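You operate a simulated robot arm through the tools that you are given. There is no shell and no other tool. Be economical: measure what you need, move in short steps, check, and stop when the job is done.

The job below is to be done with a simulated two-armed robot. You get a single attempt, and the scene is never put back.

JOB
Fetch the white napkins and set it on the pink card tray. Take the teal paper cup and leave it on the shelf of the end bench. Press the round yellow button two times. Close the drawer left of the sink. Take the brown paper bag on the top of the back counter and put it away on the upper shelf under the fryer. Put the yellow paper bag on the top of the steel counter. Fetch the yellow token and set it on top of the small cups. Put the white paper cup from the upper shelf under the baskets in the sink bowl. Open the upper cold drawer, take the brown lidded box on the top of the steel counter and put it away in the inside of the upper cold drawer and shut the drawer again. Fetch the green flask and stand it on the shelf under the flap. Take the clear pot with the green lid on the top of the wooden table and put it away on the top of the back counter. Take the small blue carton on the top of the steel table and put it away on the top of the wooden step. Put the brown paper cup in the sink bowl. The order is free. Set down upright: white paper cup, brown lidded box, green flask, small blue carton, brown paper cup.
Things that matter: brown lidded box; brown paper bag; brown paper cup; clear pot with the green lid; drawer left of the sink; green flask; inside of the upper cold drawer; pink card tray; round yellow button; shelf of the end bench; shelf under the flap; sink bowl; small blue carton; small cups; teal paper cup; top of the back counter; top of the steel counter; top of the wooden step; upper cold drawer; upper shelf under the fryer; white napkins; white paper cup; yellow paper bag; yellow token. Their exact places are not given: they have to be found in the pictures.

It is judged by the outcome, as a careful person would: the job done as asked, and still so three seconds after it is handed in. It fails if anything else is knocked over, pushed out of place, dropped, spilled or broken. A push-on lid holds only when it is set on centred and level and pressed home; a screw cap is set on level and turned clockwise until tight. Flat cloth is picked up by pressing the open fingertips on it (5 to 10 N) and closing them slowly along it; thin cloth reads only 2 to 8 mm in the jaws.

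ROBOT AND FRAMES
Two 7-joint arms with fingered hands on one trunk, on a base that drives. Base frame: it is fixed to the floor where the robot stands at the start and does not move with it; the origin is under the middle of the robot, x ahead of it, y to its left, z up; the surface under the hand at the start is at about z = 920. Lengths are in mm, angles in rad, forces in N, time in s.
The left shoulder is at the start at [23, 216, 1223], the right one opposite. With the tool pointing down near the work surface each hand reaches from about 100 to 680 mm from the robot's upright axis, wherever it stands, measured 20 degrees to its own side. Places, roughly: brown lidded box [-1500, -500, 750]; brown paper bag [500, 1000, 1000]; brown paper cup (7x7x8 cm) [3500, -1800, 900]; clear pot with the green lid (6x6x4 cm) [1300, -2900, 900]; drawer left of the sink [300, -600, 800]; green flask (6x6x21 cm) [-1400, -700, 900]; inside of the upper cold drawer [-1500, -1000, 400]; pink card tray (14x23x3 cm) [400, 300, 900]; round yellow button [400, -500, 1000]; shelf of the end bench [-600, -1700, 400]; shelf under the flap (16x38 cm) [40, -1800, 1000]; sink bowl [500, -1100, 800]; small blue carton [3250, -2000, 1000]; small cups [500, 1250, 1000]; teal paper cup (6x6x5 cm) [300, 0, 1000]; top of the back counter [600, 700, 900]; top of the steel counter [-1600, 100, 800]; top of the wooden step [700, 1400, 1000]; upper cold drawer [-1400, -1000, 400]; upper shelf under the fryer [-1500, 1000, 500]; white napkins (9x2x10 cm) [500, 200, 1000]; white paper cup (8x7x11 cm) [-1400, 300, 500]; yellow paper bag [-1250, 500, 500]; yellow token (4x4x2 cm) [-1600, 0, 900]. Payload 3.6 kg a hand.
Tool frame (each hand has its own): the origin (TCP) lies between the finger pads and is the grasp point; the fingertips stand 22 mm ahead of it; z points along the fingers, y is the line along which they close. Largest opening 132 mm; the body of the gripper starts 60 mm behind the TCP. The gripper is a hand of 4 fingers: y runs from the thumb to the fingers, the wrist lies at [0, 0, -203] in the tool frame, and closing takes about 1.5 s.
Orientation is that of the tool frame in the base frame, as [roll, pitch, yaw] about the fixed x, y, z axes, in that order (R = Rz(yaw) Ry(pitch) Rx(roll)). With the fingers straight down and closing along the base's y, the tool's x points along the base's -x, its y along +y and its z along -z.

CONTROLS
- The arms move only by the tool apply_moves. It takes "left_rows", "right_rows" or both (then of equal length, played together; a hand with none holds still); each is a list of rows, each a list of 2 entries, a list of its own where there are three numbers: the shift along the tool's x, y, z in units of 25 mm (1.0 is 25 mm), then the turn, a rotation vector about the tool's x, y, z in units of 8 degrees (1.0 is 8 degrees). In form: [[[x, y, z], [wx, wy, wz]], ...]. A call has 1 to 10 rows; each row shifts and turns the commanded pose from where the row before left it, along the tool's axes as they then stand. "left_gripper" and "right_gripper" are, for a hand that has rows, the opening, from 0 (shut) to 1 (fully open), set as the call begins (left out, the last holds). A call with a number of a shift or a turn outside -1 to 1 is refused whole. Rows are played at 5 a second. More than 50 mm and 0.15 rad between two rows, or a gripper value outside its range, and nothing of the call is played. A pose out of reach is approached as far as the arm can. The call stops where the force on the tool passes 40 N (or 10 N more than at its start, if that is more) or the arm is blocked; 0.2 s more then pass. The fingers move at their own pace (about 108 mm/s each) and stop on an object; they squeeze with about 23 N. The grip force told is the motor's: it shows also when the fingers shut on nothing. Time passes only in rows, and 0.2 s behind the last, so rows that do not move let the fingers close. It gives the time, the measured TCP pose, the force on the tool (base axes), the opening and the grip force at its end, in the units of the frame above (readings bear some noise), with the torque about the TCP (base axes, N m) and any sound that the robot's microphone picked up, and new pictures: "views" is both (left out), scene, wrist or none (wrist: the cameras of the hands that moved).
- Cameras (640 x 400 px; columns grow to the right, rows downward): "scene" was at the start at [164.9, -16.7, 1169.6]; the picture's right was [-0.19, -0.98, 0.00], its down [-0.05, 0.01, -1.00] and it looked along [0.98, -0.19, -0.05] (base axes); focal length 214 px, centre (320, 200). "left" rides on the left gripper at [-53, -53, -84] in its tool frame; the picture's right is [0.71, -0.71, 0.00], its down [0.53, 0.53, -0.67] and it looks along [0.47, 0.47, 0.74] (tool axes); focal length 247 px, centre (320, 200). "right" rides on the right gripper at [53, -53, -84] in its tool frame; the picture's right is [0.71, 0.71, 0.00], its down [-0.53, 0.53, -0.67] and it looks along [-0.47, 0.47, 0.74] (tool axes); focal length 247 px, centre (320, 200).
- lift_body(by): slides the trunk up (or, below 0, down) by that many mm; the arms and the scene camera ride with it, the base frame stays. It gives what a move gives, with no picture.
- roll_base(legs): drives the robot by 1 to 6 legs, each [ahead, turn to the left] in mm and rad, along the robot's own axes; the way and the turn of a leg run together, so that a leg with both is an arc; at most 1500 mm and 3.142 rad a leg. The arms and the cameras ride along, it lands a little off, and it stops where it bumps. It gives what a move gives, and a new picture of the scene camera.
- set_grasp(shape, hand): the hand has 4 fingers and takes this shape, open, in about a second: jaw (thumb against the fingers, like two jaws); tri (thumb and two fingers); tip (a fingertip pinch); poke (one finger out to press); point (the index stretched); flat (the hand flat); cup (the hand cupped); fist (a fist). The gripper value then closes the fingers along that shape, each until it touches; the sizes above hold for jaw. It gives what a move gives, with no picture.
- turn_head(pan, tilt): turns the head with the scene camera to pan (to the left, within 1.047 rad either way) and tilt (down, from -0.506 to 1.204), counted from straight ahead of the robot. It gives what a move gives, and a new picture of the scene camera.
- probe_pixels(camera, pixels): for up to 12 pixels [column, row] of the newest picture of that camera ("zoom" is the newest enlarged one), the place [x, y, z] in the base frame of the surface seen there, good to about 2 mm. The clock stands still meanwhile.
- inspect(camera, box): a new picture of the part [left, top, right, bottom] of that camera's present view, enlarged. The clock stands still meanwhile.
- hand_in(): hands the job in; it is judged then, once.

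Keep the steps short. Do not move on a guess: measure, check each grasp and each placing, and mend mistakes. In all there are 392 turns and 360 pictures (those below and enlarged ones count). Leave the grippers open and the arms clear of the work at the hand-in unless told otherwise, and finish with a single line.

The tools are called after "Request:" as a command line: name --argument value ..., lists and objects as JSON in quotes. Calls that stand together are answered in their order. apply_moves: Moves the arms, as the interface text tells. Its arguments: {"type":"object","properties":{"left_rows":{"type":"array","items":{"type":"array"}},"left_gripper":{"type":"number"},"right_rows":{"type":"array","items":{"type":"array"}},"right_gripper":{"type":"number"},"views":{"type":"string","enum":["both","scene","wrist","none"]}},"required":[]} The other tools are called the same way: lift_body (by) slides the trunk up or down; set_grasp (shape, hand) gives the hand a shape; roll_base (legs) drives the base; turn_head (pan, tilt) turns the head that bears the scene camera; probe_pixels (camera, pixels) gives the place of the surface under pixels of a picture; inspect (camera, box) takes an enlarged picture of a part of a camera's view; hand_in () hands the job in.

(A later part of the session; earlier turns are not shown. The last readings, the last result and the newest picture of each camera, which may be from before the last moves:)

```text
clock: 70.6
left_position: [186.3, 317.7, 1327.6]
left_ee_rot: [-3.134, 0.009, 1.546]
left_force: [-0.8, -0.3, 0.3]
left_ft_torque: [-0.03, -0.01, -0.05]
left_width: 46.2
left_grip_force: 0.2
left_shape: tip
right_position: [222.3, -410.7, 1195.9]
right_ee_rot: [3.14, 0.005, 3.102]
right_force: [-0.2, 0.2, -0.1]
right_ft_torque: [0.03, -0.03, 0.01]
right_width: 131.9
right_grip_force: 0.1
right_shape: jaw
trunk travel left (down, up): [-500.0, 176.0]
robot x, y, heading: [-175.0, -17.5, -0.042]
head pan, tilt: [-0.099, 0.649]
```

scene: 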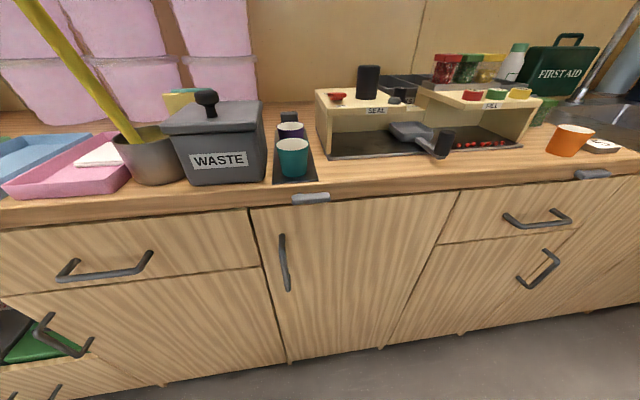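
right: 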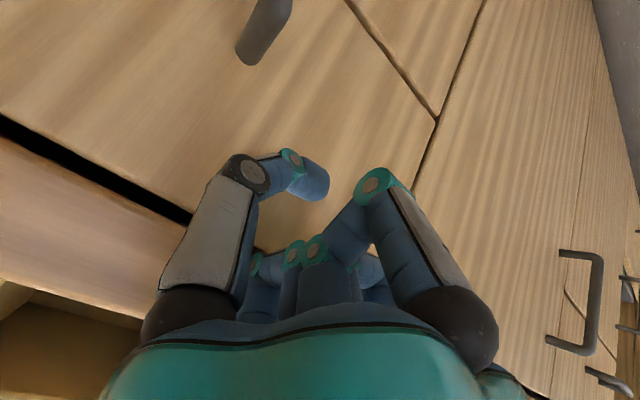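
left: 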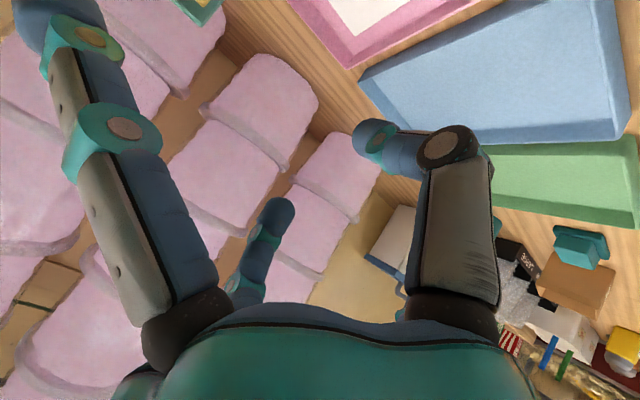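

Request:
inspect --camera "scene" --box '[240, 100, 340, 200]'

Request:
probe_pixels --camera "zoom" --pixels '[[247, 165], [372, 165], [310, 155], [310, 200], [310, 240], [255, 135], [300, 120], [350, 115], [235, 260], [160, 150], [310, 280], [310, 185]]'

```text
4.00 times, centred on (290, 150) of scene
```

zoom: 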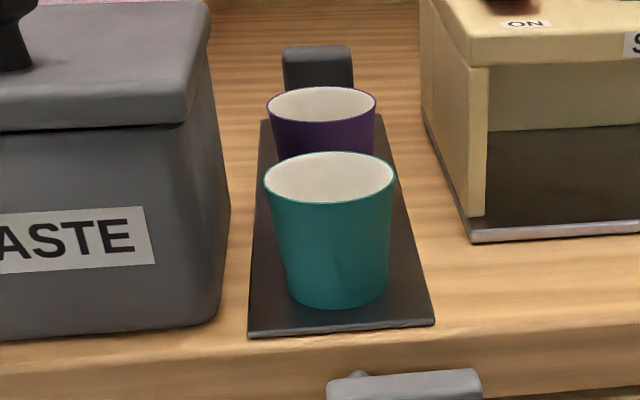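

```text
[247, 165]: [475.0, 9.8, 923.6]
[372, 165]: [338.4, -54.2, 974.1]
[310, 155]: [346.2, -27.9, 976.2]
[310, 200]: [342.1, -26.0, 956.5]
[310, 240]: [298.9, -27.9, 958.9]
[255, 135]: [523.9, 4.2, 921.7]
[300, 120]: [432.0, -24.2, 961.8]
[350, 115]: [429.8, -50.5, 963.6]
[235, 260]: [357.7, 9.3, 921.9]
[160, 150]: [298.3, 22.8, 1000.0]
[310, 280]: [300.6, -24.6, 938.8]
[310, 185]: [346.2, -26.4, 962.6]
```

Request:
apply_moves --right_rows '[[[-0.23, 1, 0], [0, 0, 0]], [[-0.23, 1, 0], [0, 0, 0]], [[-0.23, 1, 0], [0, 0, 0]], [[-0.23, 1, 0], [0, 0, 0]], [[-0.23, 1, 0], [0, 0, 0]], [[-0.23, 1, 0], [0, 0, 0]], [[-0.22, 1, 0], [0, 0, 0]], [[-0.22, 1, 0], [0, 0, 0]], [[-0.22, 1, 0], [0, 0, 0]], [[-0.22, 1, 0], [0, 0, 0]]]' --views "none"

Request:
apply_moves --right_rows '[[[-0.22, 1, 0.4], [0, 0, 0]], [[-0.22, 1, 0.4], [0, 0, 0]], [[-0.22, 1, 0.4], [0, 0, 0]], [[-0.22, 1, 0.4], [0, 0, 0]], [[-0.22, 1, 0.4], [0, 0, -1]], [[0, 0.14, 0.5], [0, 0, -1]], [[0, 0, 0.5], [0, 0, -1]], [[0, 0, 0.5], [0, 0, -1]], [[0, 0, 0.5], [0, 0, -1]], [[0, 0, 0.5], [0, 0, -0.6]]]' --right_gripper 0.72

```text
clock: 72.8
left_position: [186.5, 319.7, 1327.6]
left_ee_rot: [-3.134, 0.012, 1.544]
left_force: [0.5, -0.6, -0.5]
left_ft_torque: [-0.01, 0.0, 0.05]
left_width: 45.9
left_grip_force: 0.1
left_shape: tip
right_position: [287.9, -162.9, 1197.5]
right_ee_rot: [-3.141, 0.005, 3.101]
right_force: [0.0, -0.3, 0.3]
right_ft_torque: [-0.02, 0.02, -0.04]
right_width: 131.9
right_grip_force: 0.1
right_shape: jaw
trunk travel left (down, up): [-500.0, 176.0]
robot x, y, heading: [-176.6, -18.5, -0.04]
head pan, tilt: [-0.099, 0.649]
```

```text
clock: 75.0
left_position: [185.8, 318.1, 1328.6]
left_ee_rot: [-3.132, 0.009, 1.545]
left_force: [0.5, 0.4, -0.4]
left_ft_torque: [0.0, 0.01, 0.02]
left_width: 46.1
left_grip_force: 0.0
left_shape: tip
right_position: [319.0, -35.3, 1085.1]
right_ee_rot: [-3.14, 0.003, -2.396]
right_force: [0.4, 0.1, -0.7]
right_ft_torque: [0.0, 0.01, 0.03]
right_width: 95.3
right_grip_force: 0.1
right_shape: jaw
trunk travel left (down, up): [-500.0, 176.0]
robot x, y, heading: [-173.1, -20.9, -0.037]
head pan, tilt: [-0.099, 0.649]
```

scene: 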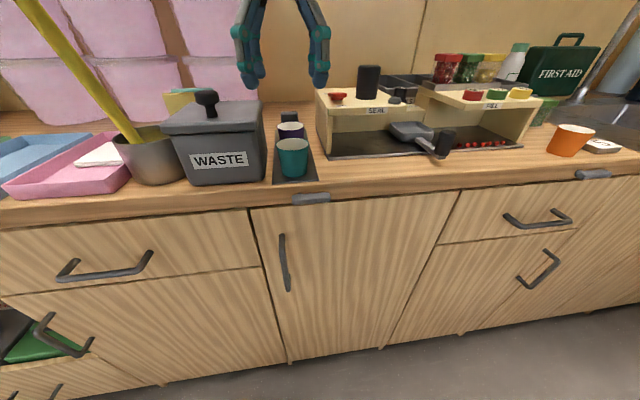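
right: 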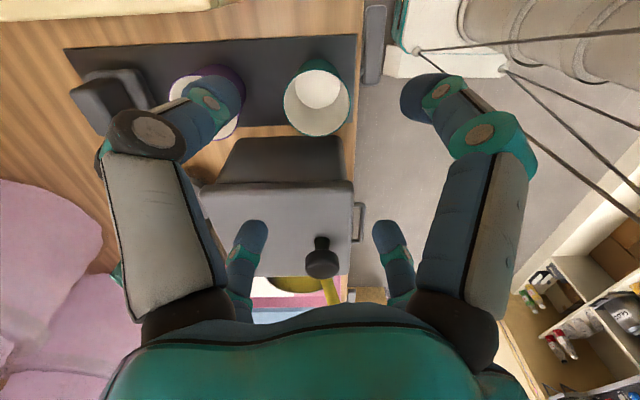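

Request:
probe_pixels --camera "right" --pixels '[[286, 97], [351, 97], [318, 62], [318, 134], [318, 90], [240, 100], [350, 190], [335, 270], [280, 185]]'

```text
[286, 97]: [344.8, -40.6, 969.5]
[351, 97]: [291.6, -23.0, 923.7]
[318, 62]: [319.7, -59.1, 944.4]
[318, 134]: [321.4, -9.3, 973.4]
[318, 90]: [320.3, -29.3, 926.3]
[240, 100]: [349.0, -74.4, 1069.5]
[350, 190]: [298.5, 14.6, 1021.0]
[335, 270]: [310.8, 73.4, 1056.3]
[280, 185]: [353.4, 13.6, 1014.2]
```

Request:
apply_moves --right_rows '[[[0.2, -0.25, 0.8], [0, 0, 0]], [[0, 0, 0.9], [0, 0, 0]], [[0, 0, 0.9], [0, 0, 0]], [[0, 0, 0.8], [0, 0, 0]]]' --right_gripper 0.6

```text
clock: 76.0
left_position: [185.0, 318.7, 1327.7]
left_ee_rot: [-3.132, 0.008, 1.545]
left_force: [-0.5, 0.1, -0.7]
left_ft_torque: [0.02, 0.0, 0.0]
left_width: 46.1
left_grip_force: 0.0
left_shape: tip
right_position: [320.8, -43.2, 999.7]
right_ee_rot: [-3.14, 0.006, -2.397]
right_force: [0.2, -0.1, 0.9]
right_ft_torque: [-0.01, 0.03, -0.03]
right_width: 80.1
right_grip_force: 0.0
right_shape: jaw
trunk travel left (down, up): [-500.0, 176.0]
robot x, y, heading: [-176.3, -18.9, -0.039]
head pan, tilt: [-0.099, 0.649]
```

scene: 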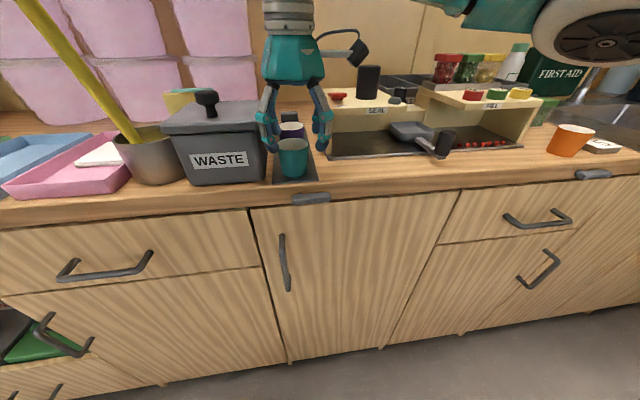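
right: 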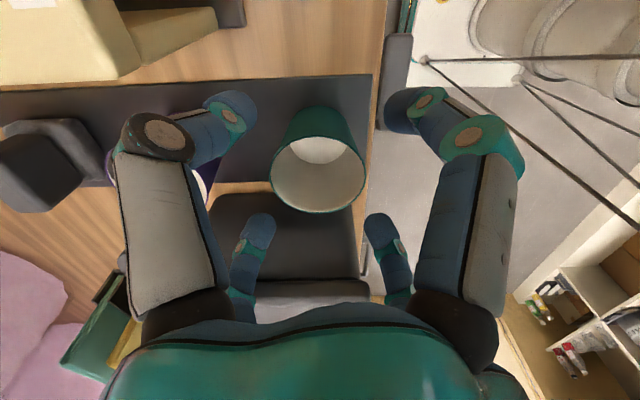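

Request:
apply_moves --right_rows '[[[-0.14, 0.16, 0.4], [0, 0, 0]], [[0, 0, 0.4], [0, 0, 0]], [[0, 0, 0.4], [0, 0, 0]]]' --views "none"

Request:
apply_moves --right_rows '[[[0, 0, 0], [0, 0, 0]], [[0, 0, 0], [0, 0, 0]], [[0, 0, 0], [0, 0, 0]], [[0, 0, 0], [0, 0, 0]], [[0, 0, 0], [0, 0, 0]]]' --right_gripper 0.3

```text
clock: 76.8
left_position: [186.1, 318.0, 1327.5]
left_ee_rot: [-3.133, 0.007, 1.546]
left_force: [-0.5, -0.8, -0.2]
left_ft_torque: [0.01, 0.01, 0.0]
left_width: 46.3
left_grip_force: 0.0
left_shape: tip
right_position: [322.2, -38.6, 968.0]
right_ee_rot: [-3.14, 0.005, -2.4]
right_force: [-1.0, 1.2, -0.2]
right_ft_torque: [0.01, 0.01, -0.02]
right_width: 80.0
right_grip_force: 0.1
right_shape: jaw
trunk travel left (down, up): [-500.0, 176.0]
robot x, y, heading: [-175.9, -19.7, -0.038]
head pan, tilt: [-0.099, 0.649]
```

```text
clock: 78.0
left_position: [185.9, 319.6, 1327.6]
left_ee_rot: [-3.133, 0.01, 1.543]
left_force: [1.1, -0.1, 0.4]
left_ft_torque: [-0.03, -0.04, 0.0]
left_width: 46.1
left_grip_force: 0.0
left_shape: tip
right_position: [322.1, -38.2, 968.3]
right_ee_rot: [-3.139, 0.005, -2.398]
right_force: [-0.4, 0.9, 0.3]
right_ft_torque: [-0.01, -0.02, -0.03]
right_width: 42.8
right_grip_force: 23.2
right_shape: jaw
trunk travel left (down, up): [-500.0, 176.0]
robot x, y, heading: [-174.0, -16.1, -0.041]
head pan, tilt: [-0.099, 0.649]
```

scene: 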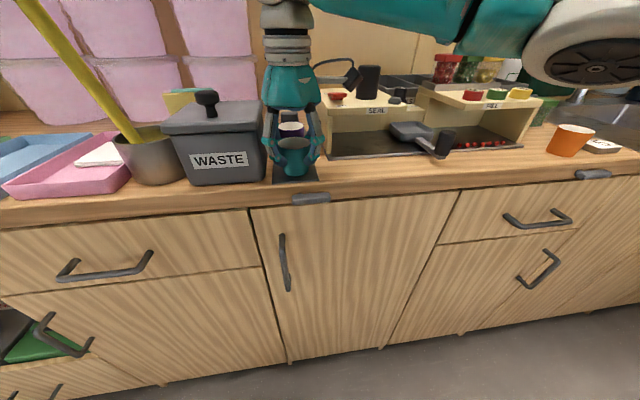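
right: 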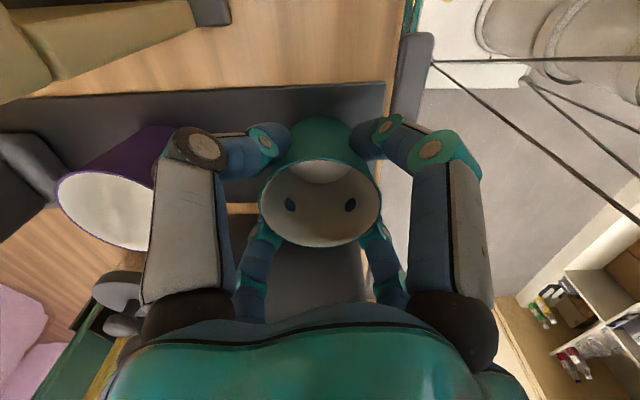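

Cup is held (23 N). Lift it.

Request:
apply_moves --right_rows '[[[0, 0, -0.6], [0, 0, 0]], [[0, 0, -1], [0, 0, 0]], [[0, 0, -1], [0, 0, 0]], [[0, 0, -1], [0, 0, 0]], [[0, 0, -1], [0, 0, 0]], [[0, 0, -1], [0, 0, 0]], [[0, 0, -1], [0, 0, 0]], [[0, 0, -1], [0, 0, 0]], [[0, 0, -1], [0, 0, 0]], [[0, 0, -1], [0, 0, 0]]]'

```text
clock: 80.2
left_position: [186.7, 318.8, 1329.1]
left_ee_rot: [-3.135, 0.009, 1.544]
left_force: [0.0, -0.2, 0.5]
left_ft_torque: [0.02, 0.03, 0.02]
left_width: 46.3
left_grip_force: 0.1
left_shape: tip
right_position: [321.2, -37.0, 1208.8]
right_ee_rot: [-3.141, 0.004, -2.399]
right_force: [0.2, 0.4, 0.0]
right_ft_torque: [0.0, 0.01, 0.0]
right_width: 43.0
right_grip_force: 23.2
right_shape: jaw
trunk travel left (down, up): [-500.0, 176.0]
robot x, y, heading: [-173.4, -18.3, -0.042]
head pan, tilt: [-0.099, 0.649]
```

scene: 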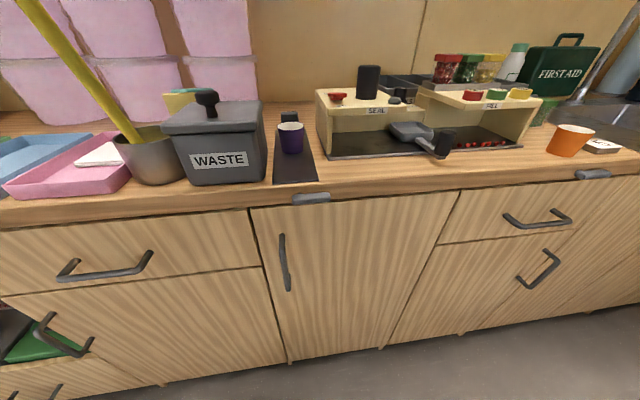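
right: 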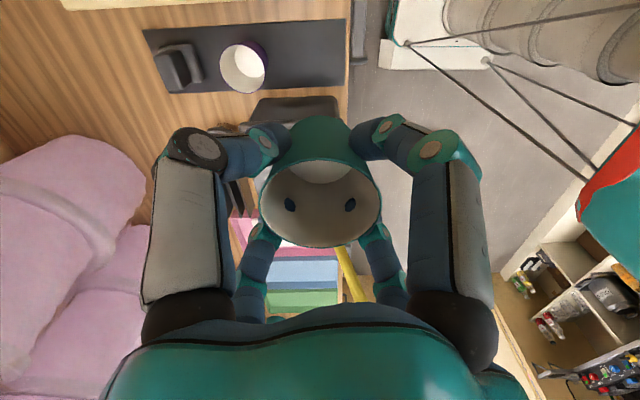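

Request:
apply_moves --right_rows '[[[0.97, -0.04, -0.3], [0, 0, 0]], [[0.97, -0.04, -0.3], [0, 0, 0]], [[0.97, -0.04, -0.3], [0, 0, 0]], [[0.97, -0.04, -0.3], [0, 0, 0]], [[0.97, -0.04, -0.3], [0, 0, 0]], [[0.97, -0.04, -0.3], [0, 0, 0]], [[0.97, -0.04, -0.3], [0, 0, 0]]]' --views "none"

Request:
roll_base --legs '[[100, 0], [0, -1.53]]'

```text
clock: 81.8
left_position: [185.4, 317.4, 1328.8]
left_ee_rot: [-3.136, 0.008, 1.544]
left_force: [-0.6, -0.8, 0.1]
left_ft_torque: [-0.01, -0.01, -0.03]
left_width: 46.3
left_grip_force: 0.0
left_shape: tip
right_position: [197.0, -159.2, 1260.6]
right_ee_rot: [-3.14, 0.004, -2.401]
right_force: [-1.1, 0.6, 0.6]
right_ft_torque: [0.04, -0.04, 0.0]
right_width: 42.5
right_grip_force: 22.5
right_shape: jaw
trunk travel left (down, up): [-500.0, 176.0]
robot x, y, heading: [-176.3, -16.4, -0.041]
head pan, tilt: [-0.099, 0.649]
```

```text
clock: 85.6
left_position: [392.2, -196.9, 1331.2]
left_ee_rot: [-3.135, 0.008, 0.443]
left_force: [0.1, 0.2, -0.2]
left_ft_torque: [0.02, -0.02, -0.01]
left_width: 46.2
left_grip_force: 0.1
left_shape: tip
right_position: [-29.2, -423.8, 1260.8]
right_ee_rot: [3.14, 0.006, 2.781]
right_force: [-0.6, 0.7, -0.1]
right_ft_torque: [0.01, -0.02, 0.0]
right_width: 42.6
right_grip_force: 22.9
right_shape: jaw
trunk travel left (down, up): [-500.0, 176.0]
robot x, y, heading: [-28.5, -5.9, -1.176]
head pan, tilt: [-0.099, 0.649]
stopped in leg 2: the robot was blocked; the commanded pose is now the measured one
```

scene: 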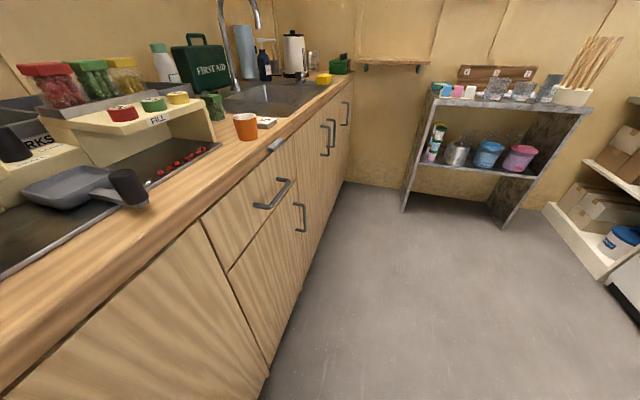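

Request:
roll_base --legs '[[150, -0.2], [100, -0.25]]'

```text
clock: 87.9
left_position: [310.8, -615.1, 1329.3]
left_ee_rot: [-3.132, 0.007, -0.023]
left_force: [-0.5, -0.3, -1.1]
left_ft_torque: [0.05, -0.02, -0.02]
left_width: 46.2
left_grip_force: 0.0
left_shape: tip
right_position: [-167.3, -627.8, 1261.1]
right_ee_rot: [3.141, 0.005, 2.317]
right_force: [-0.4, 0.0, -1.3]
right_ft_torque: [0.04, -0.05, -0.04]
right_width: 42.7
right_grip_force: 22.7
right_shape: jaw
trunk travel left (down, up): [-500.0, 176.0]
robot x, y, heading: [25.2, -253.0, -1.634]
head pan, tilt: [-0.099, 0.649]
```

scene: 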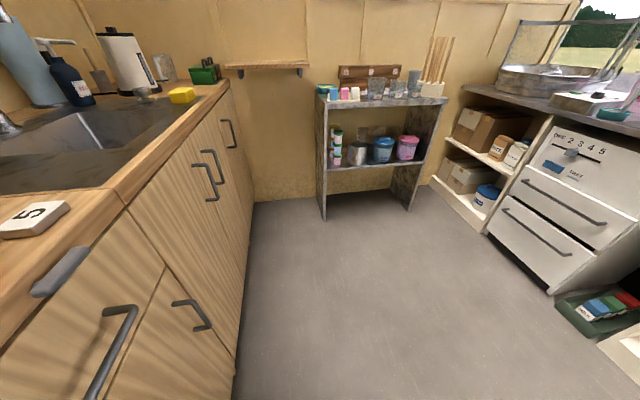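

Request:
roll_base --legs '[[0, -0.376], [880, 0], [0, 0.44]]'

```text
clock: 89.0
left_position: [266.7, -638.9, 1331.6]
left_ee_rot: [-3.136, 0.009, -0.139]
left_force: [0.3, 0.2, 0.1]
left_ft_torque: [-0.04, -0.04, 0.0]
left_width: 46.3
left_grip_force: 0.0
left_shape: tip
right_position: [-208.8, -595.9, 1262.2]
right_ee_rot: [-3.141, 0.005, 2.203]
right_force: [0.1, 0.2, 0.0]
right_ft_torque: [-0.02, -0.02, -0.04]
right_width: 42.4
right_grip_force: 23.1
right_shape: jaw
trunk travel left (down, up): [-500.0, 176.0]
robot x, y, heading: [31.7, -249.4, -1.725]
head pan, tilt: [-0.099, 0.649]
stopped in leg 1: the robot was blocked; the commanded pose is now the measured one
```

scene: 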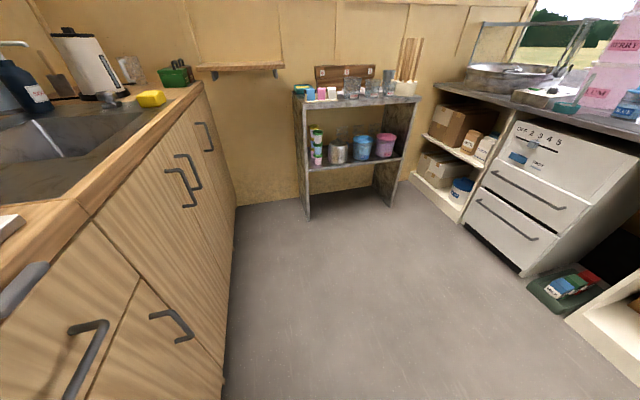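

Request:
roll_base --legs '[[350, -0.15], [350, -0.1], [200, 0.3]]'

```text
clock: 94.3
left_position: [29.1, -1486.7, 1331.3]
left_ee_rot: [-3.137, 0.013, -0.098]
left_force: [0.7, 0.1, -0.1]
left_ft_torque: [0.01, 0.0, 0.01]
left_width: 46.3
left_grip_force: 0.0
left_shape: tip
right_position: [-446.9, -1461.3, 1262.7]
right_ee_rot: [-3.14, 0.002, 2.245]
right_force: [-0.2, -1.3, 0.4]
right_ft_torque: [0.03, 0.02, -0.01]
right_width: 42.3
right_grip_force: 23.3
right_shape: jaw
trunk travel left (down, up): [-500.0, 176.0]
robot x, y, heading: [-241.3, -1104.5, -1.684]
head pan, tilt: [-0.099, 0.649]
```

scene: 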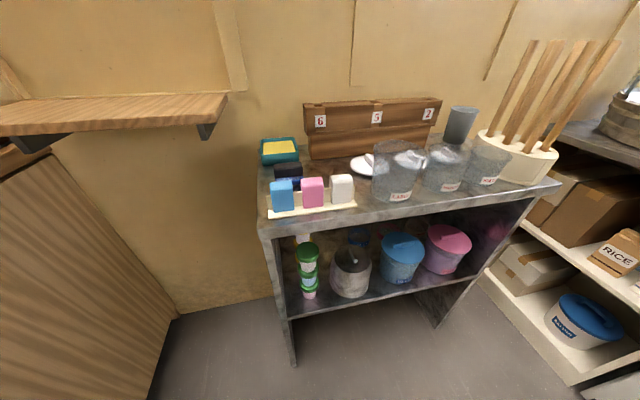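

Request:
lift_body --by -400

Request:
turn_head --pan -0.25 --tilt 0.3

```text
clock: 98.1
left_position: [29.0, -1486.2, 930.8]
left_ee_rot: [-3.139, 0.01, -0.098]
left_force: [0.0, -0.2, -0.7]
left_ft_torque: [-0.02, -0.01, -0.03]
left_width: 46.4
left_grip_force: 0.0
left_shape: tip
right_position: [-447.4, -1462.1, 863.5]
right_ee_rot: [-3.141, 0.004, 2.244]
right_force: [-0.7, 0.3, 0.1]
right_ft_torque: [0.0, 0.0, -0.02]
right_width: 42.5
right_grip_force: 22.5
right_shape: jaw
trunk travel left (down, up): [-100.0, 576.0]
robot x, y, heading: [-240.5, -1107.7, -1.687]
head pan, tilt: [-0.099, 0.649]
```

```text
clock: 99.0
left_position: [28.6, -1485.9, 932.0]
left_ee_rot: [-3.137, 0.011, -0.097]
left_force: [-0.2, 0.3, 0.5]
left_ft_torque: [-0.03, 0.0, 0.03]
left_width: 45.9
left_grip_force: 0.1
left_shape: tip
right_position: [-448.0, -1461.2, 863.3]
right_ee_rot: [-3.14, 0.005, 2.243]
right_force: [0.4, -0.6, -0.1]
right_ft_torque: [0.01, -0.02, 0.03]
right_width: 42.5
right_grip_force: 23.0
right_shape: jaw
trunk travel left (down, up): [-100.0, 576.0]
robot x, y, heading: [-236.4, -1105.1, -1.685]
head pan, tilt: [-0.25, 0.3]
```

scene: 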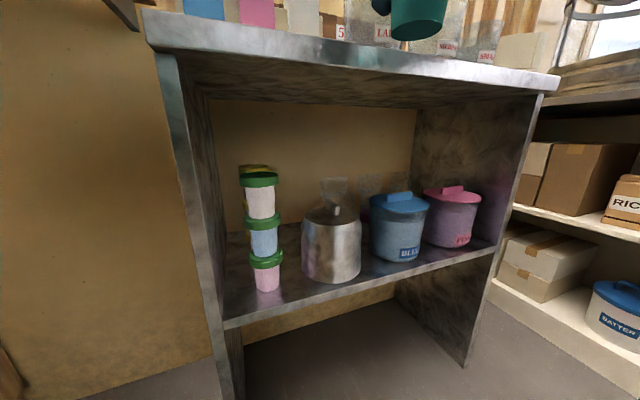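

Request:
probe_pixels --camera "scene" --pixels '[[226, 318], [290, 300], [400, 278], [480, 252], [238, 250], [232, 300], [292, 250], [335, 283], [267, 290], [400, 260], [450, 245], [320, 305]]'

Request:
inspect --camera "scene" --box '[200, 150, 500, 340]'

```text
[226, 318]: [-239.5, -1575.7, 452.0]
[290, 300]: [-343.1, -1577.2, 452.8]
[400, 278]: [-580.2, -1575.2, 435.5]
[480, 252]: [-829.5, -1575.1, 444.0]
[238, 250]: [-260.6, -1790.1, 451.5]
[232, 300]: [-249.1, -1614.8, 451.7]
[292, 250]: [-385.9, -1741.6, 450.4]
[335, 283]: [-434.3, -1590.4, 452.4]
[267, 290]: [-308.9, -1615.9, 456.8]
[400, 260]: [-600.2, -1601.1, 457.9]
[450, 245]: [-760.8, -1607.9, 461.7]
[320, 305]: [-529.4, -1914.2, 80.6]
```

```text
2.11 times, centred on (350, 245) of scene
```

zoom: 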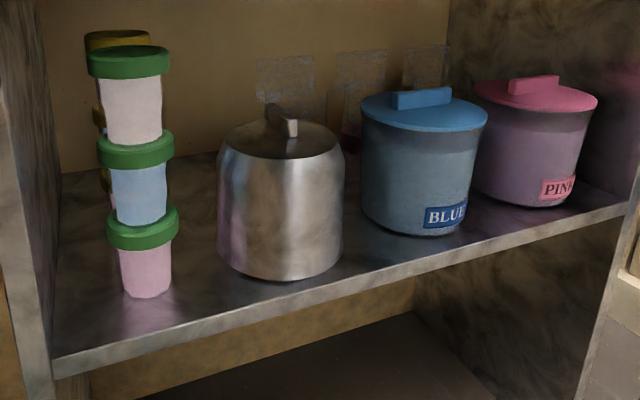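

Request:
probe_pixels --camera "zoom" --pixels '[[200, 162], [205, 215], [190, 250], [75, 200], [275, 75], [265, 95], [360, 75], [100, 36], [103, 120], [222, 180], [340, 180], [280, 150]]'

Request:
probe_pixels --camera "zoom" --pixels '[[130, 60], [130, 100], [165, 190], [90, 60], [172, 250], [280, 275], [225, 240], [355, 150], [365, 180], [420, 110], [200, 190], [185, 300]]'

```text
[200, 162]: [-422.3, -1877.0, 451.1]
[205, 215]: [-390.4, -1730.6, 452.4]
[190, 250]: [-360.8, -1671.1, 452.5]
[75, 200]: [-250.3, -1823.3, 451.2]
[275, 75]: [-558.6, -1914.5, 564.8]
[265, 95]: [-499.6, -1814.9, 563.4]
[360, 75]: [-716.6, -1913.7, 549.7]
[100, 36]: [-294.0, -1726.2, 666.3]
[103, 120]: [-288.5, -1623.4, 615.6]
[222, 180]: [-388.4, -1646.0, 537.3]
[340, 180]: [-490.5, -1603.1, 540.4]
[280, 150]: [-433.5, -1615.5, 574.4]
```

```text
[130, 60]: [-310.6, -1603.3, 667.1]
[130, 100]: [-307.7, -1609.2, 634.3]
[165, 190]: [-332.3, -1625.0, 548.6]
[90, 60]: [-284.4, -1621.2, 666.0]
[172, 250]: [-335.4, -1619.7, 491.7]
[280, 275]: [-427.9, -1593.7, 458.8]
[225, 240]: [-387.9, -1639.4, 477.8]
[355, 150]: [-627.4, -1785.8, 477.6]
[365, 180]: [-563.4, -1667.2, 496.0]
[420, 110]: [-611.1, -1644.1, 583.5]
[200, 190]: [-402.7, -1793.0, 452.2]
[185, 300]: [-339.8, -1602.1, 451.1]
```

Request:
lift_body --by 400

Request:
roll_base --legs '[[-250, 0], [0, -0.327], [283, 0], [0, 0.69]]'

```text
clock: 102.8
left_position: [28.3, -1487.2, 1331.2]
left_ee_rot: [-3.136, 0.012, -0.097]
left_force: [-0.2, -0.7, 0.0]
left_ft_torque: [0.02, -0.03, -0.02]
left_width: 46.1
left_grip_force: 0.2
left_shape: tip
right_position: [-449.8, -1462.0, 1261.6]
right_ee_rot: [-3.141, 0.004, 2.242]
right_force: [-0.7, -0.1, -0.2]
right_ft_torque: [0.01, 0.03, 0.01]
right_width: 42.6
right_grip_force: 22.8
right_shape: jaw
trunk travel left (down, up): [-500.0, 176.0]
robot x, y, heading: [-238.1, -1103.9, -1.682]
head pan, tilt: [-0.25, 0.3]
```

```text
clock: 109.1
left_position: [54.6, -1364.1, 1330.4]
left_ee_rot: [-3.137, 0.011, 0.261]
left_force: [0.5, -0.2, 0.2]
left_ft_torque: [0.01, 0.0, -0.04]
left_width: 46.0
left_grip_force: 0.0
left_shape: tip
right_position: [-399.8, -1509.6, 1262.1]
right_ee_rot: [-3.14, 0.003, 2.603]
right_force: [0.4, 0.2, -0.4]
right_ft_torque: [0.01, 0.04, 0.01]
right_width: 42.2
right_grip_force: 22.9
right_shape: jaw
trunk travel left (down, up): [-500.0, 176.0]
robot x, y, heading: [-358.8, -1105.0, -1.33]
head pan, tilt: [-0.25, 0.3]
```

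scene: 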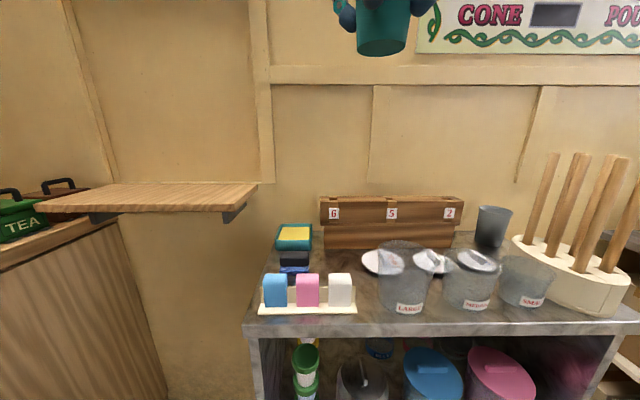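

Request:
roll_base --legs '[[-300, 0]]'

Request:
apply_moves --right_rows '[[[-0.65, -1, 0.86], [0, 0, 0]], [[-0.65, -1, 0.86], [0, 0, 0]], [[-0.65, -1, 0.86], [0, 0, 0]], [[-0.65, -1, 0.86], [0, 0, 0]], [[-0.65, -1, 0.86], [0, 0, 0]], [[-0.65, -1, 0.86], [0, 0, 0]], [[-0.65, -1, 0.86], [0, 0, 0]], [[-0.65, -1, 0.86], [0, 0, 0]]]' --views "none"

Request:
apply_moves --right_rows '[[[0, 0, 0], [0.711, -0.702, 0]], [[0, 0, 0], [0.711, -0.702, 0]], [[0, 0, 0], [0.711, -0.702, 0]], [[0, 0, 0], [0.711, -0.702, 0]], [[0, 0, 0], [0.711, -0.702, 0]], [[0, 0, 0], [0.711, -0.702, 0]], [[0, 0, 0], [0.711, -0.702, 0]], [[0, 0, 0], [0.711, -0.702, 0]], [[0, 0, 0], [0.711, -0.702, 0]], [[0, 0, 0], [0.711, -0.702, 0]]]'

```text
clock: 111.2
left_position: [-17.3, -1073.2, 1331.6]
left_ee_rot: [-3.138, 0.01, 0.259]
left_force: [0.4, 0.2, 0.5]
left_ft_torque: [0.0, 0.01, -0.04]
left_width: 46.3
left_grip_force: 0.0
left_shape: tip
right_position: [-473.4, -1215.5, 1263.6]
right_ee_rot: [-3.139, 0.004, 2.602]
right_force: [0.4, 0.2, 0.3]
right_ft_torque: [-0.01, 0.06, 0.0]
right_width: 42.3
right_grip_force: 23.1
right_shape: jaw
trunk travel left (down, up): [-500.0, 176.0]
robot x, y, heading: [-432.5, -816.6, -1.331]
head pan, tilt: [-0.25, 0.3]
```

scene: 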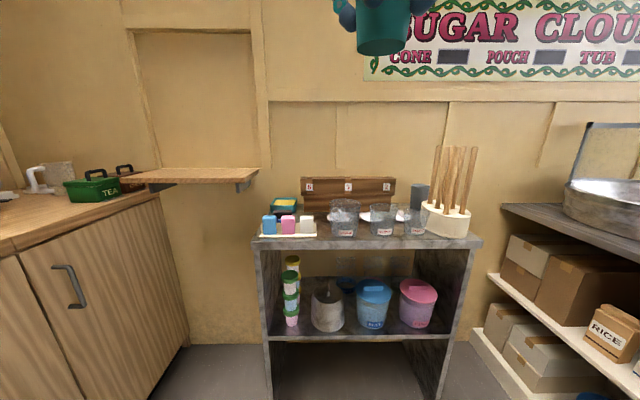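

```text
clock: 113.0
left_position: [-16.1, -1074.4, 1332.9]
left_ee_rot: [-3.136, 0.012, 0.259]
left_force: [-0.2, 0.8, -0.2]
left_ft_torque: [0.03, 0.02, 0.02]
left_width: 46.2
left_grip_force: 0.0
left_shape: tip
right_position: [-462.0, -1456.3, 1092.7]
right_ee_rot: [-3.139, 0.002, 2.602]
right_force: [0.2, -0.3, -0.7]
right_ft_torque: [0.0, 0.01, 0.0]
right_width: 42.1
right_grip_force: 23.3
right_shape: jaw
trunk travel left (down, up): [-500.0, 176.0]
robot x, y, heading: [-430.1, -816.0, -1.328]
head pan, tilt: [-0.25, 0.3]
```

```text
clock: 115.2
left_position: [-18.1, -1073.4, 1332.8]
left_ee_rot: [-3.135, 0.013, 0.261]
left_force: [0.1, 0.6, 0.5]
left_ft_torque: [0.03, -0.02, -0.01]
left_width: 46.4
left_grip_force: 0.0
left_shape: tip
right_position: [-464.2, -1455.4, 1092.9]
right_ee_rot: [-1.808, 0.765, -3.067]
right_force: [1.4, -0.4, -1.1]
right_ft_torque: [0.0, 0.0, 0.01]
right_width: 42.2
right_grip_force: 22.9
right_shape: jaw
trunk travel left (down, up): [-500.0, 176.0]
robot x, y, heading: [-428.2, -814.2, -1.332]
head pan, tilt: [-0.25, 0.3]
```

scene: 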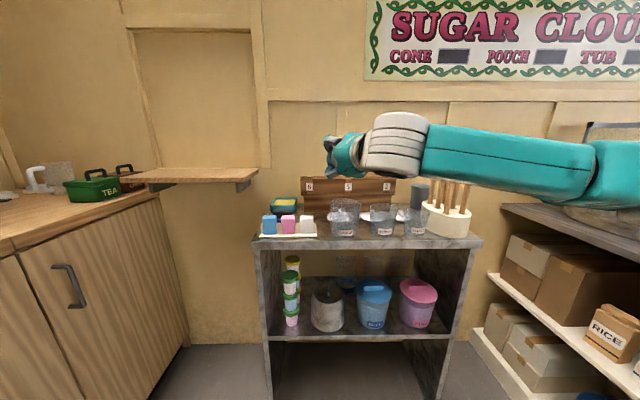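
right: 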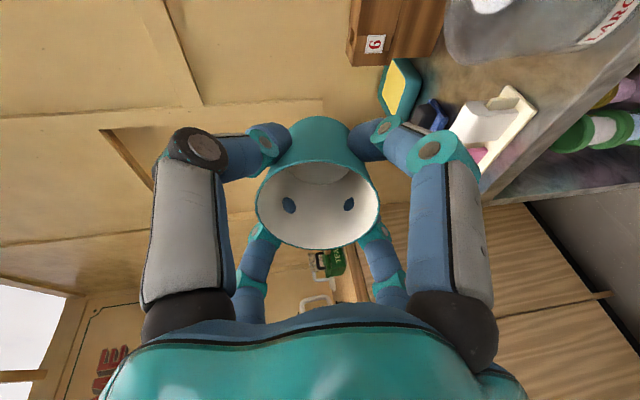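

Request:
probe_pixels --camera "scene" --pixels '[[400, 145], [480, 155], [560, 165], [620, 170], [500, 130], [500, 180], [345, 160]]'

```text
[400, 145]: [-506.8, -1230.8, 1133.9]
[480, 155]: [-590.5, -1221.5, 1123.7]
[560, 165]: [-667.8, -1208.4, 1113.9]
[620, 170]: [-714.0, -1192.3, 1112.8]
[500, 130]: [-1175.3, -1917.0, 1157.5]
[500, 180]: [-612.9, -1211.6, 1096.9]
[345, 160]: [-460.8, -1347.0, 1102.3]
```

Request:
lift_body --by -400

Request:
turn_head --pan -0.1 --tilt 0.2

```text
clock: 119.0
left_position: [-18.4, -1073.7, 932.0]
left_ee_rot: [-3.139, 0.011, 0.258]
left_force: [-0.1, 0.1, -0.9]
left_ft_torque: [0.02, -0.03, -0.02]
left_width: 46.2
left_grip_force: 0.2
left_shape: tip
right_position: [-464.2, -1456.7, 694.1]
right_ee_rot: [-1.807, 0.766, -3.068]
right_force: [0.0, -0.4, 0.3]
right_ft_torque: [0.01, 0.0, -0.01]
right_width: 42.2
right_grip_force: 23.2
right_shape: jaw
trunk travel left (down, up): [-100.0, 576.0]
robot x, y, heading: [-434.4, -816.3, -1.332]
head pan, tilt: [-0.25, 0.3]
```

```text
clock: 119.7
left_position: [-18.7, -1072.9, 932.6]
left_ee_rot: [-3.136, 0.011, 0.258]
left_force: [1.2, 0.1, 0.8]
left_ft_torque: [0.03, 0.01, -0.03]
left_width: 46.2
left_grip_force: 0.0
left_shape: tip
right_position: [-464.4, -1455.6, 692.7]
right_ee_rot: [-1.81, 0.767, -3.07]
right_force: [0.2, -0.3, -0.1]
right_ft_torque: [-0.01, 0.01, 0.01]
right_width: 41.9
right_grip_force: 23.2
right_shape: jaw
trunk travel left (down, up): [-100.0, 576.0]
robot x, y, heading: [-430.8, -817.5, -1.328]
head pan, tilt: [-0.099, 0.201]
```

scene: 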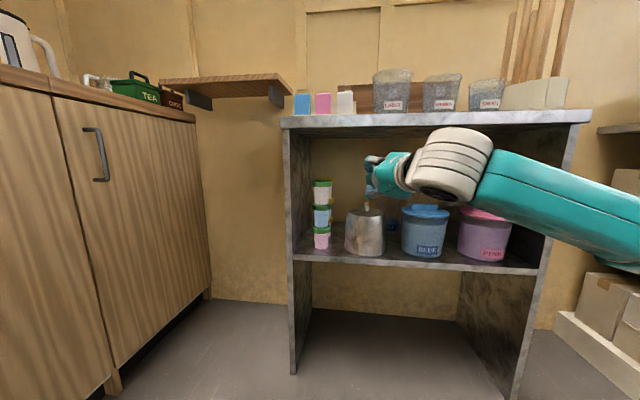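

Request:
probe_pixels --camera "scene" --pixels '[[465, 132], [440, 195], [480, 120], [560, 122], [365, 208], [345, 200], [425, 208], [375, 200]]'

```text
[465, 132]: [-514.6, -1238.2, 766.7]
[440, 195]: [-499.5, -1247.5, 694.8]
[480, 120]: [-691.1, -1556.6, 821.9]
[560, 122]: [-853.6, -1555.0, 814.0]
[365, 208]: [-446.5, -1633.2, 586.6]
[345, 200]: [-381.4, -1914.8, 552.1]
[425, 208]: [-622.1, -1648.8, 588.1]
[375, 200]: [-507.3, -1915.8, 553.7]
```

Request:
roll_base --legs '[[200, 0]]'

Request:
inspect --camera "right" --box '[0, 0, 640, 400]'

```text
clock: 121.3
left_position: [30.6, -1262.6, 932.7]
left_ee_rot: [-3.134, 0.011, 0.263]
left_force: [-0.8, 0.5, 0.8]
left_ft_torque: [0.01, 0.04, -0.01]
left_width: 46.1
left_grip_force: 0.1
left_shape: tip
right_position: [-415.7, -1647.2, 692.2]
right_ee_rot: [-1.81, 0.766, -3.066]
right_force: [0.2, -0.1, 0.0]
right_ft_torque: [0.01, 0.01, 0.01]
right_width: 42.1
right_grip_force: 23.2
right_shape: jaw
trunk travel left (down, up): [-100.0, 576.0]
robot x, y, heading: [-388.4, -1006.7, -1.331]
head pan, tilt: [-0.099, 0.201]
```

scene: 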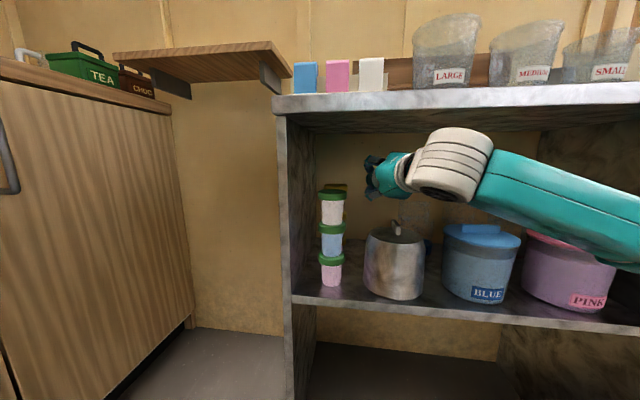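

```text
1.00 times, centred on (320, 200) of right (not enlarged: the box is as wide or as high as the picture)
```

zoom: 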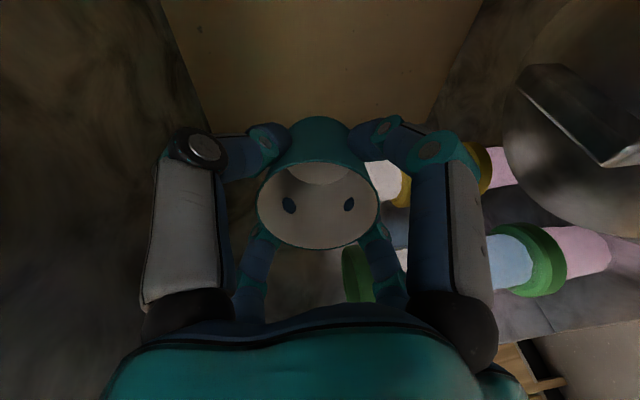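

Request:
roll_base --legs '[[98, 0]]'

Request:
inspect --camera "right" --box '[0, 0, 640, 400]'

```text
clock: 122.4
left_position: [56.3, -1355.3, 933.6]
left_ee_rot: [-3.134, 0.01, 0.266]
left_force: [0.1, 0.3, 0.2]
left_ft_torque: [-0.03, 0.0, 0.01]
left_width: 46.2
left_grip_force: 0.1
left_shape: tip
right_position: [-389.6, -1742.2, 693.2]
right_ee_rot: [-1.81, 0.766, -3.064]
right_force: [0.2, 0.5, -0.1]
right_ft_torque: [-0.01, -0.01, 0.0]
right_width: 42.3
right_grip_force: 23.4
right_shape: jaw
trunk travel left (down, up): [-100.0, 576.0]
robot x, y, heading: [-359.9, -1107.0, -1.325]
head pan, tilt: [-0.099, 0.201]
```

scene: 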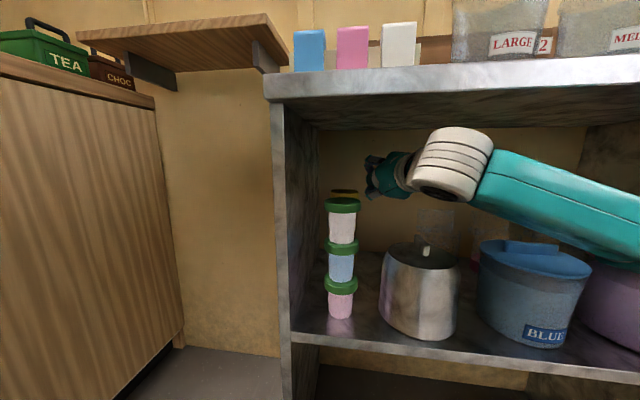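

```text
1.00 times, centred on (320, 200) of right (not enlarged: the box is as wide or as high as the picture)
```

zoom: 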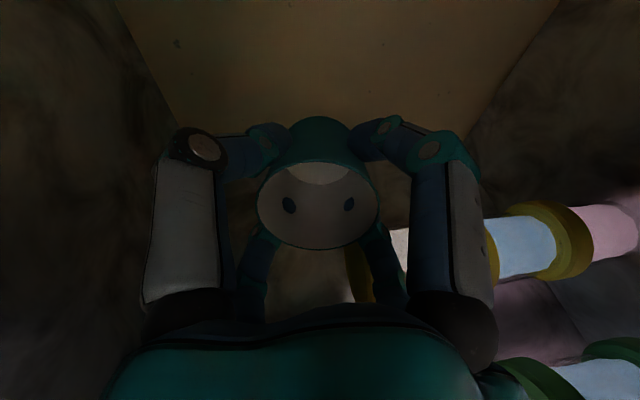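

Request:
probe_pixels --camera "scene" --pixels '[[450, 112], [400, 100], [350, 100], [470, 132], [420, 265], [425, 248], [345, 200], [345, 192], [400, 170]]'

```text
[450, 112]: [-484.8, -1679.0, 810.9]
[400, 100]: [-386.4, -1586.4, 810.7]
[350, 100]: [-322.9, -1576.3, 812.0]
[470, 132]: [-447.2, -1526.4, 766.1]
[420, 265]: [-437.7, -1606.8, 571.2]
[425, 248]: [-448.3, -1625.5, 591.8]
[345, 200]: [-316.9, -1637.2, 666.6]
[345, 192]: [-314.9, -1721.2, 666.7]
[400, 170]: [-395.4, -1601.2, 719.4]
```

Room under the slab is 811. I drive 45 mm deeper, then rotate the hand down in steps while lowering.

Request:
roll_base --legs '[[45, 0]]'

Request:
apply_moves --right_rows '[[[0.22, 0.22, 0.06], [-0.711, 0.702, 0]], [[0.53, 0.54, 0.25], [-0.711, 0.702, 0]], [[0.555, 0.56, 0.385], [-0.711, 0.702, 0]], [[0.51, 0.52, 0.49], [-0.711, 0.702, 0]]]'

```text
clock: 123.3
left_position: [64.4, -1400.1, 933.3]
left_ee_rot: [-3.137, 0.01, 0.267]
left_force: [0.9, 0.3, -0.3]
left_ft_torque: [0.04, -0.04, 0.01]
left_width: 46.3
left_grip_force: 0.0
left_shape: tip
right_position: [-377.7, -1786.9, 693.8]
right_ee_rot: [-1.81, 0.767, -3.063]
right_force: [0.9, -0.1, -0.7]
right_ft_torque: [0.02, -0.02, 0.03]
right_width: 42.2
right_grip_force: 22.9
right_shape: jaw
trunk travel left (down, up): [-100.0, 576.0]
robot x, y, heading: [-347.4, -1146.2, -1.321]
head pan, tilt: [-0.099, 0.201]
```

scene: 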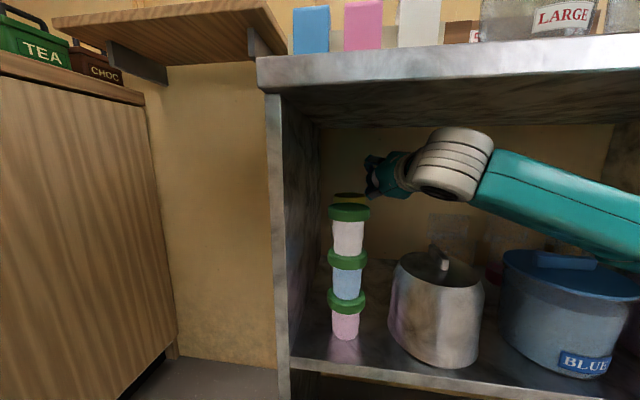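

```text
clock: 124.3
left_position: [65.0, -1400.2, 933.5]
left_ee_rot: [-3.135, 0.01, 0.267]
left_force: [0.1, -0.7, 0.2]
left_ft_torque: [-0.03, -0.01, -0.04]
left_width: 46.2
left_grip_force: 0.0
left_shape: tip
right_position: [-379.6, -1784.9, 620.4]
right_ee_rot: [-2.475, 0.548, 2.804]
right_force: [-0.7, 0.0, -1.3]
right_ft_torque: [-0.02, -0.02, -0.01]
right_width: 42.3
right_grip_force: 23.4
right_shape: jaw
trunk travel left (down, up): [-100.0, 576.0]
robot x, y, heading: [-348.5, -1143.4, -1.323]
head pan, tilt: [-0.099, 0.201]
```

scene: 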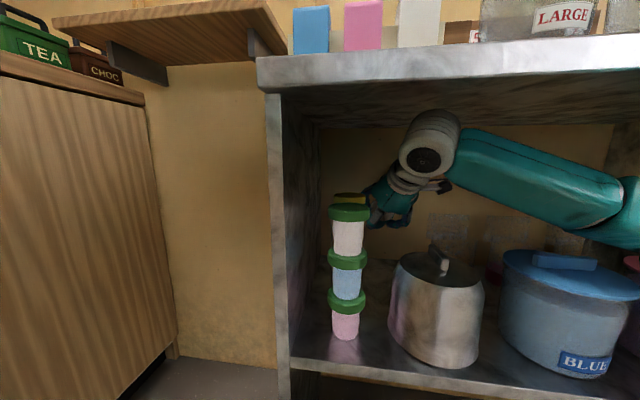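
right: 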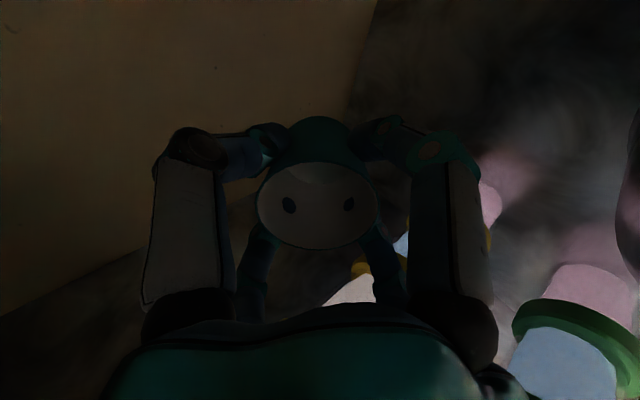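

Request:
probe_pixels --camera "scene" --pixels '[[435, 114], [410, 125], [345, 200], [362, 200], [375, 215]]'

Request:
probe_pixels --camera "right" --pixels '[[350, 295], [355, 268], [390, 290], [430, 280], [555, 290], [385, 265]]'

```text
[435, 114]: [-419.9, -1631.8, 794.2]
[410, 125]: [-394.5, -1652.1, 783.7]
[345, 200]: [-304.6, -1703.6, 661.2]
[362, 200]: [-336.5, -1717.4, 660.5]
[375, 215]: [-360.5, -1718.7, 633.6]
```

```text
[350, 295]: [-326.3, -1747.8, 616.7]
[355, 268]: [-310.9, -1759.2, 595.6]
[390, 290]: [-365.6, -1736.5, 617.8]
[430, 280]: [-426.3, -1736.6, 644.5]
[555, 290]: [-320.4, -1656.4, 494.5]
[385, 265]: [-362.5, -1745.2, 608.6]
```

Request:
apply_moves --right_rows '[[[0.78, 0.23, 0.64], [-0.711, 0.702, 0]], [[0.68, 0.12, 0.67], [-0.711, 0.702, 0]], [[0.3, 0.3, 0.68], [-0.622, 0.614, 0]], [[0.24, 0.24, 0.725], [0, 0, 0]]]'

```text
clock: 125.3
left_position: [66.3, -1400.1, 934.1]
left_ee_rot: [-3.137, 0.01, 0.267]
left_force: [0.1, 0.1, -0.3]
left_ft_torque: [0.02, -0.02, -0.03]
left_width: 46.2
left_grip_force: 0.1
left_shape: tip
right_position: [-397.4, -1791.6, 534.8]
right_ee_rot: [-2.821, 0.303, 2.657]
right_force: [-0.6, -0.6, -0.1]
right_ft_torque: [-0.02, 0.0, -0.01]
right_width: 42.2
right_grip_force: 23.1
right_shape: jaw
trunk travel left (down, up): [-100.0, 576.0]
robot x, y, heading: [-348.5, -1143.0, -1.322]
head pan, tilt: [-0.099, 0.201]
```

scene: 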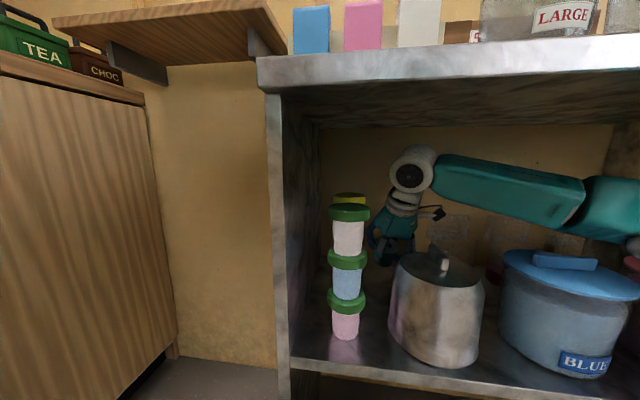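
right: 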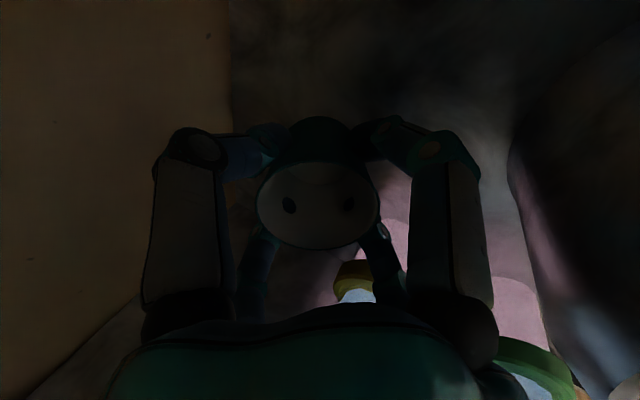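

Request:
apply_moves --right_rows '[[[0.12, 0.12, 0.36], [-0.711, 0.702, 0]], [[0.08, 0.08, 0.38], [-0.711, 0.702, 0]], [[0.05, 0.05, 0.32], [-0.6, 0.59, 0]], [[0, 0, 0.16], [0, 0, 0]], [[0, 0, 0.12], [0, 0, 0]]]'

```text
clock: 126.5
left_position: [65.3, -1400.4, 934.6]
left_ee_rot: [-3.138, 0.01, 0.268]
left_force: [-0.3, -0.5, -0.3]
left_ft_torque: [0.02, -0.01, -0.02]
left_width: 46.2
left_grip_force: 0.0
left_shape: tip
right_position: [-397.5, -1792.3, 500.1]
right_ee_rot: [-3.112, 0.031, 2.611]
right_force: [0.3, 0.2, -0.8]
right_ft_torque: [-0.03, 0.02, 0.02]
right_width: 42.0
right_grip_force: 23.2
right_shape: jaw
trunk travel left (down, up): [-100.0, 576.0]
robot x, y, heading: [-348.3, -1145.6, -1.321]
head pan, tilt: [-0.099, 0.201]
```

scene: 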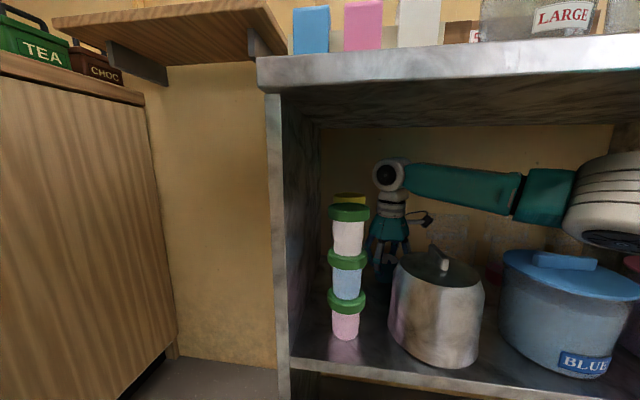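
right: 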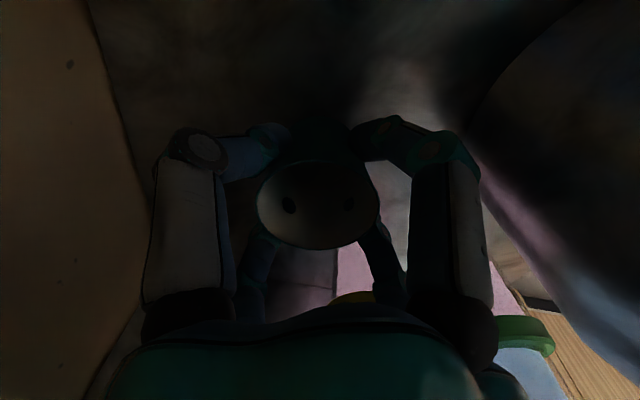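

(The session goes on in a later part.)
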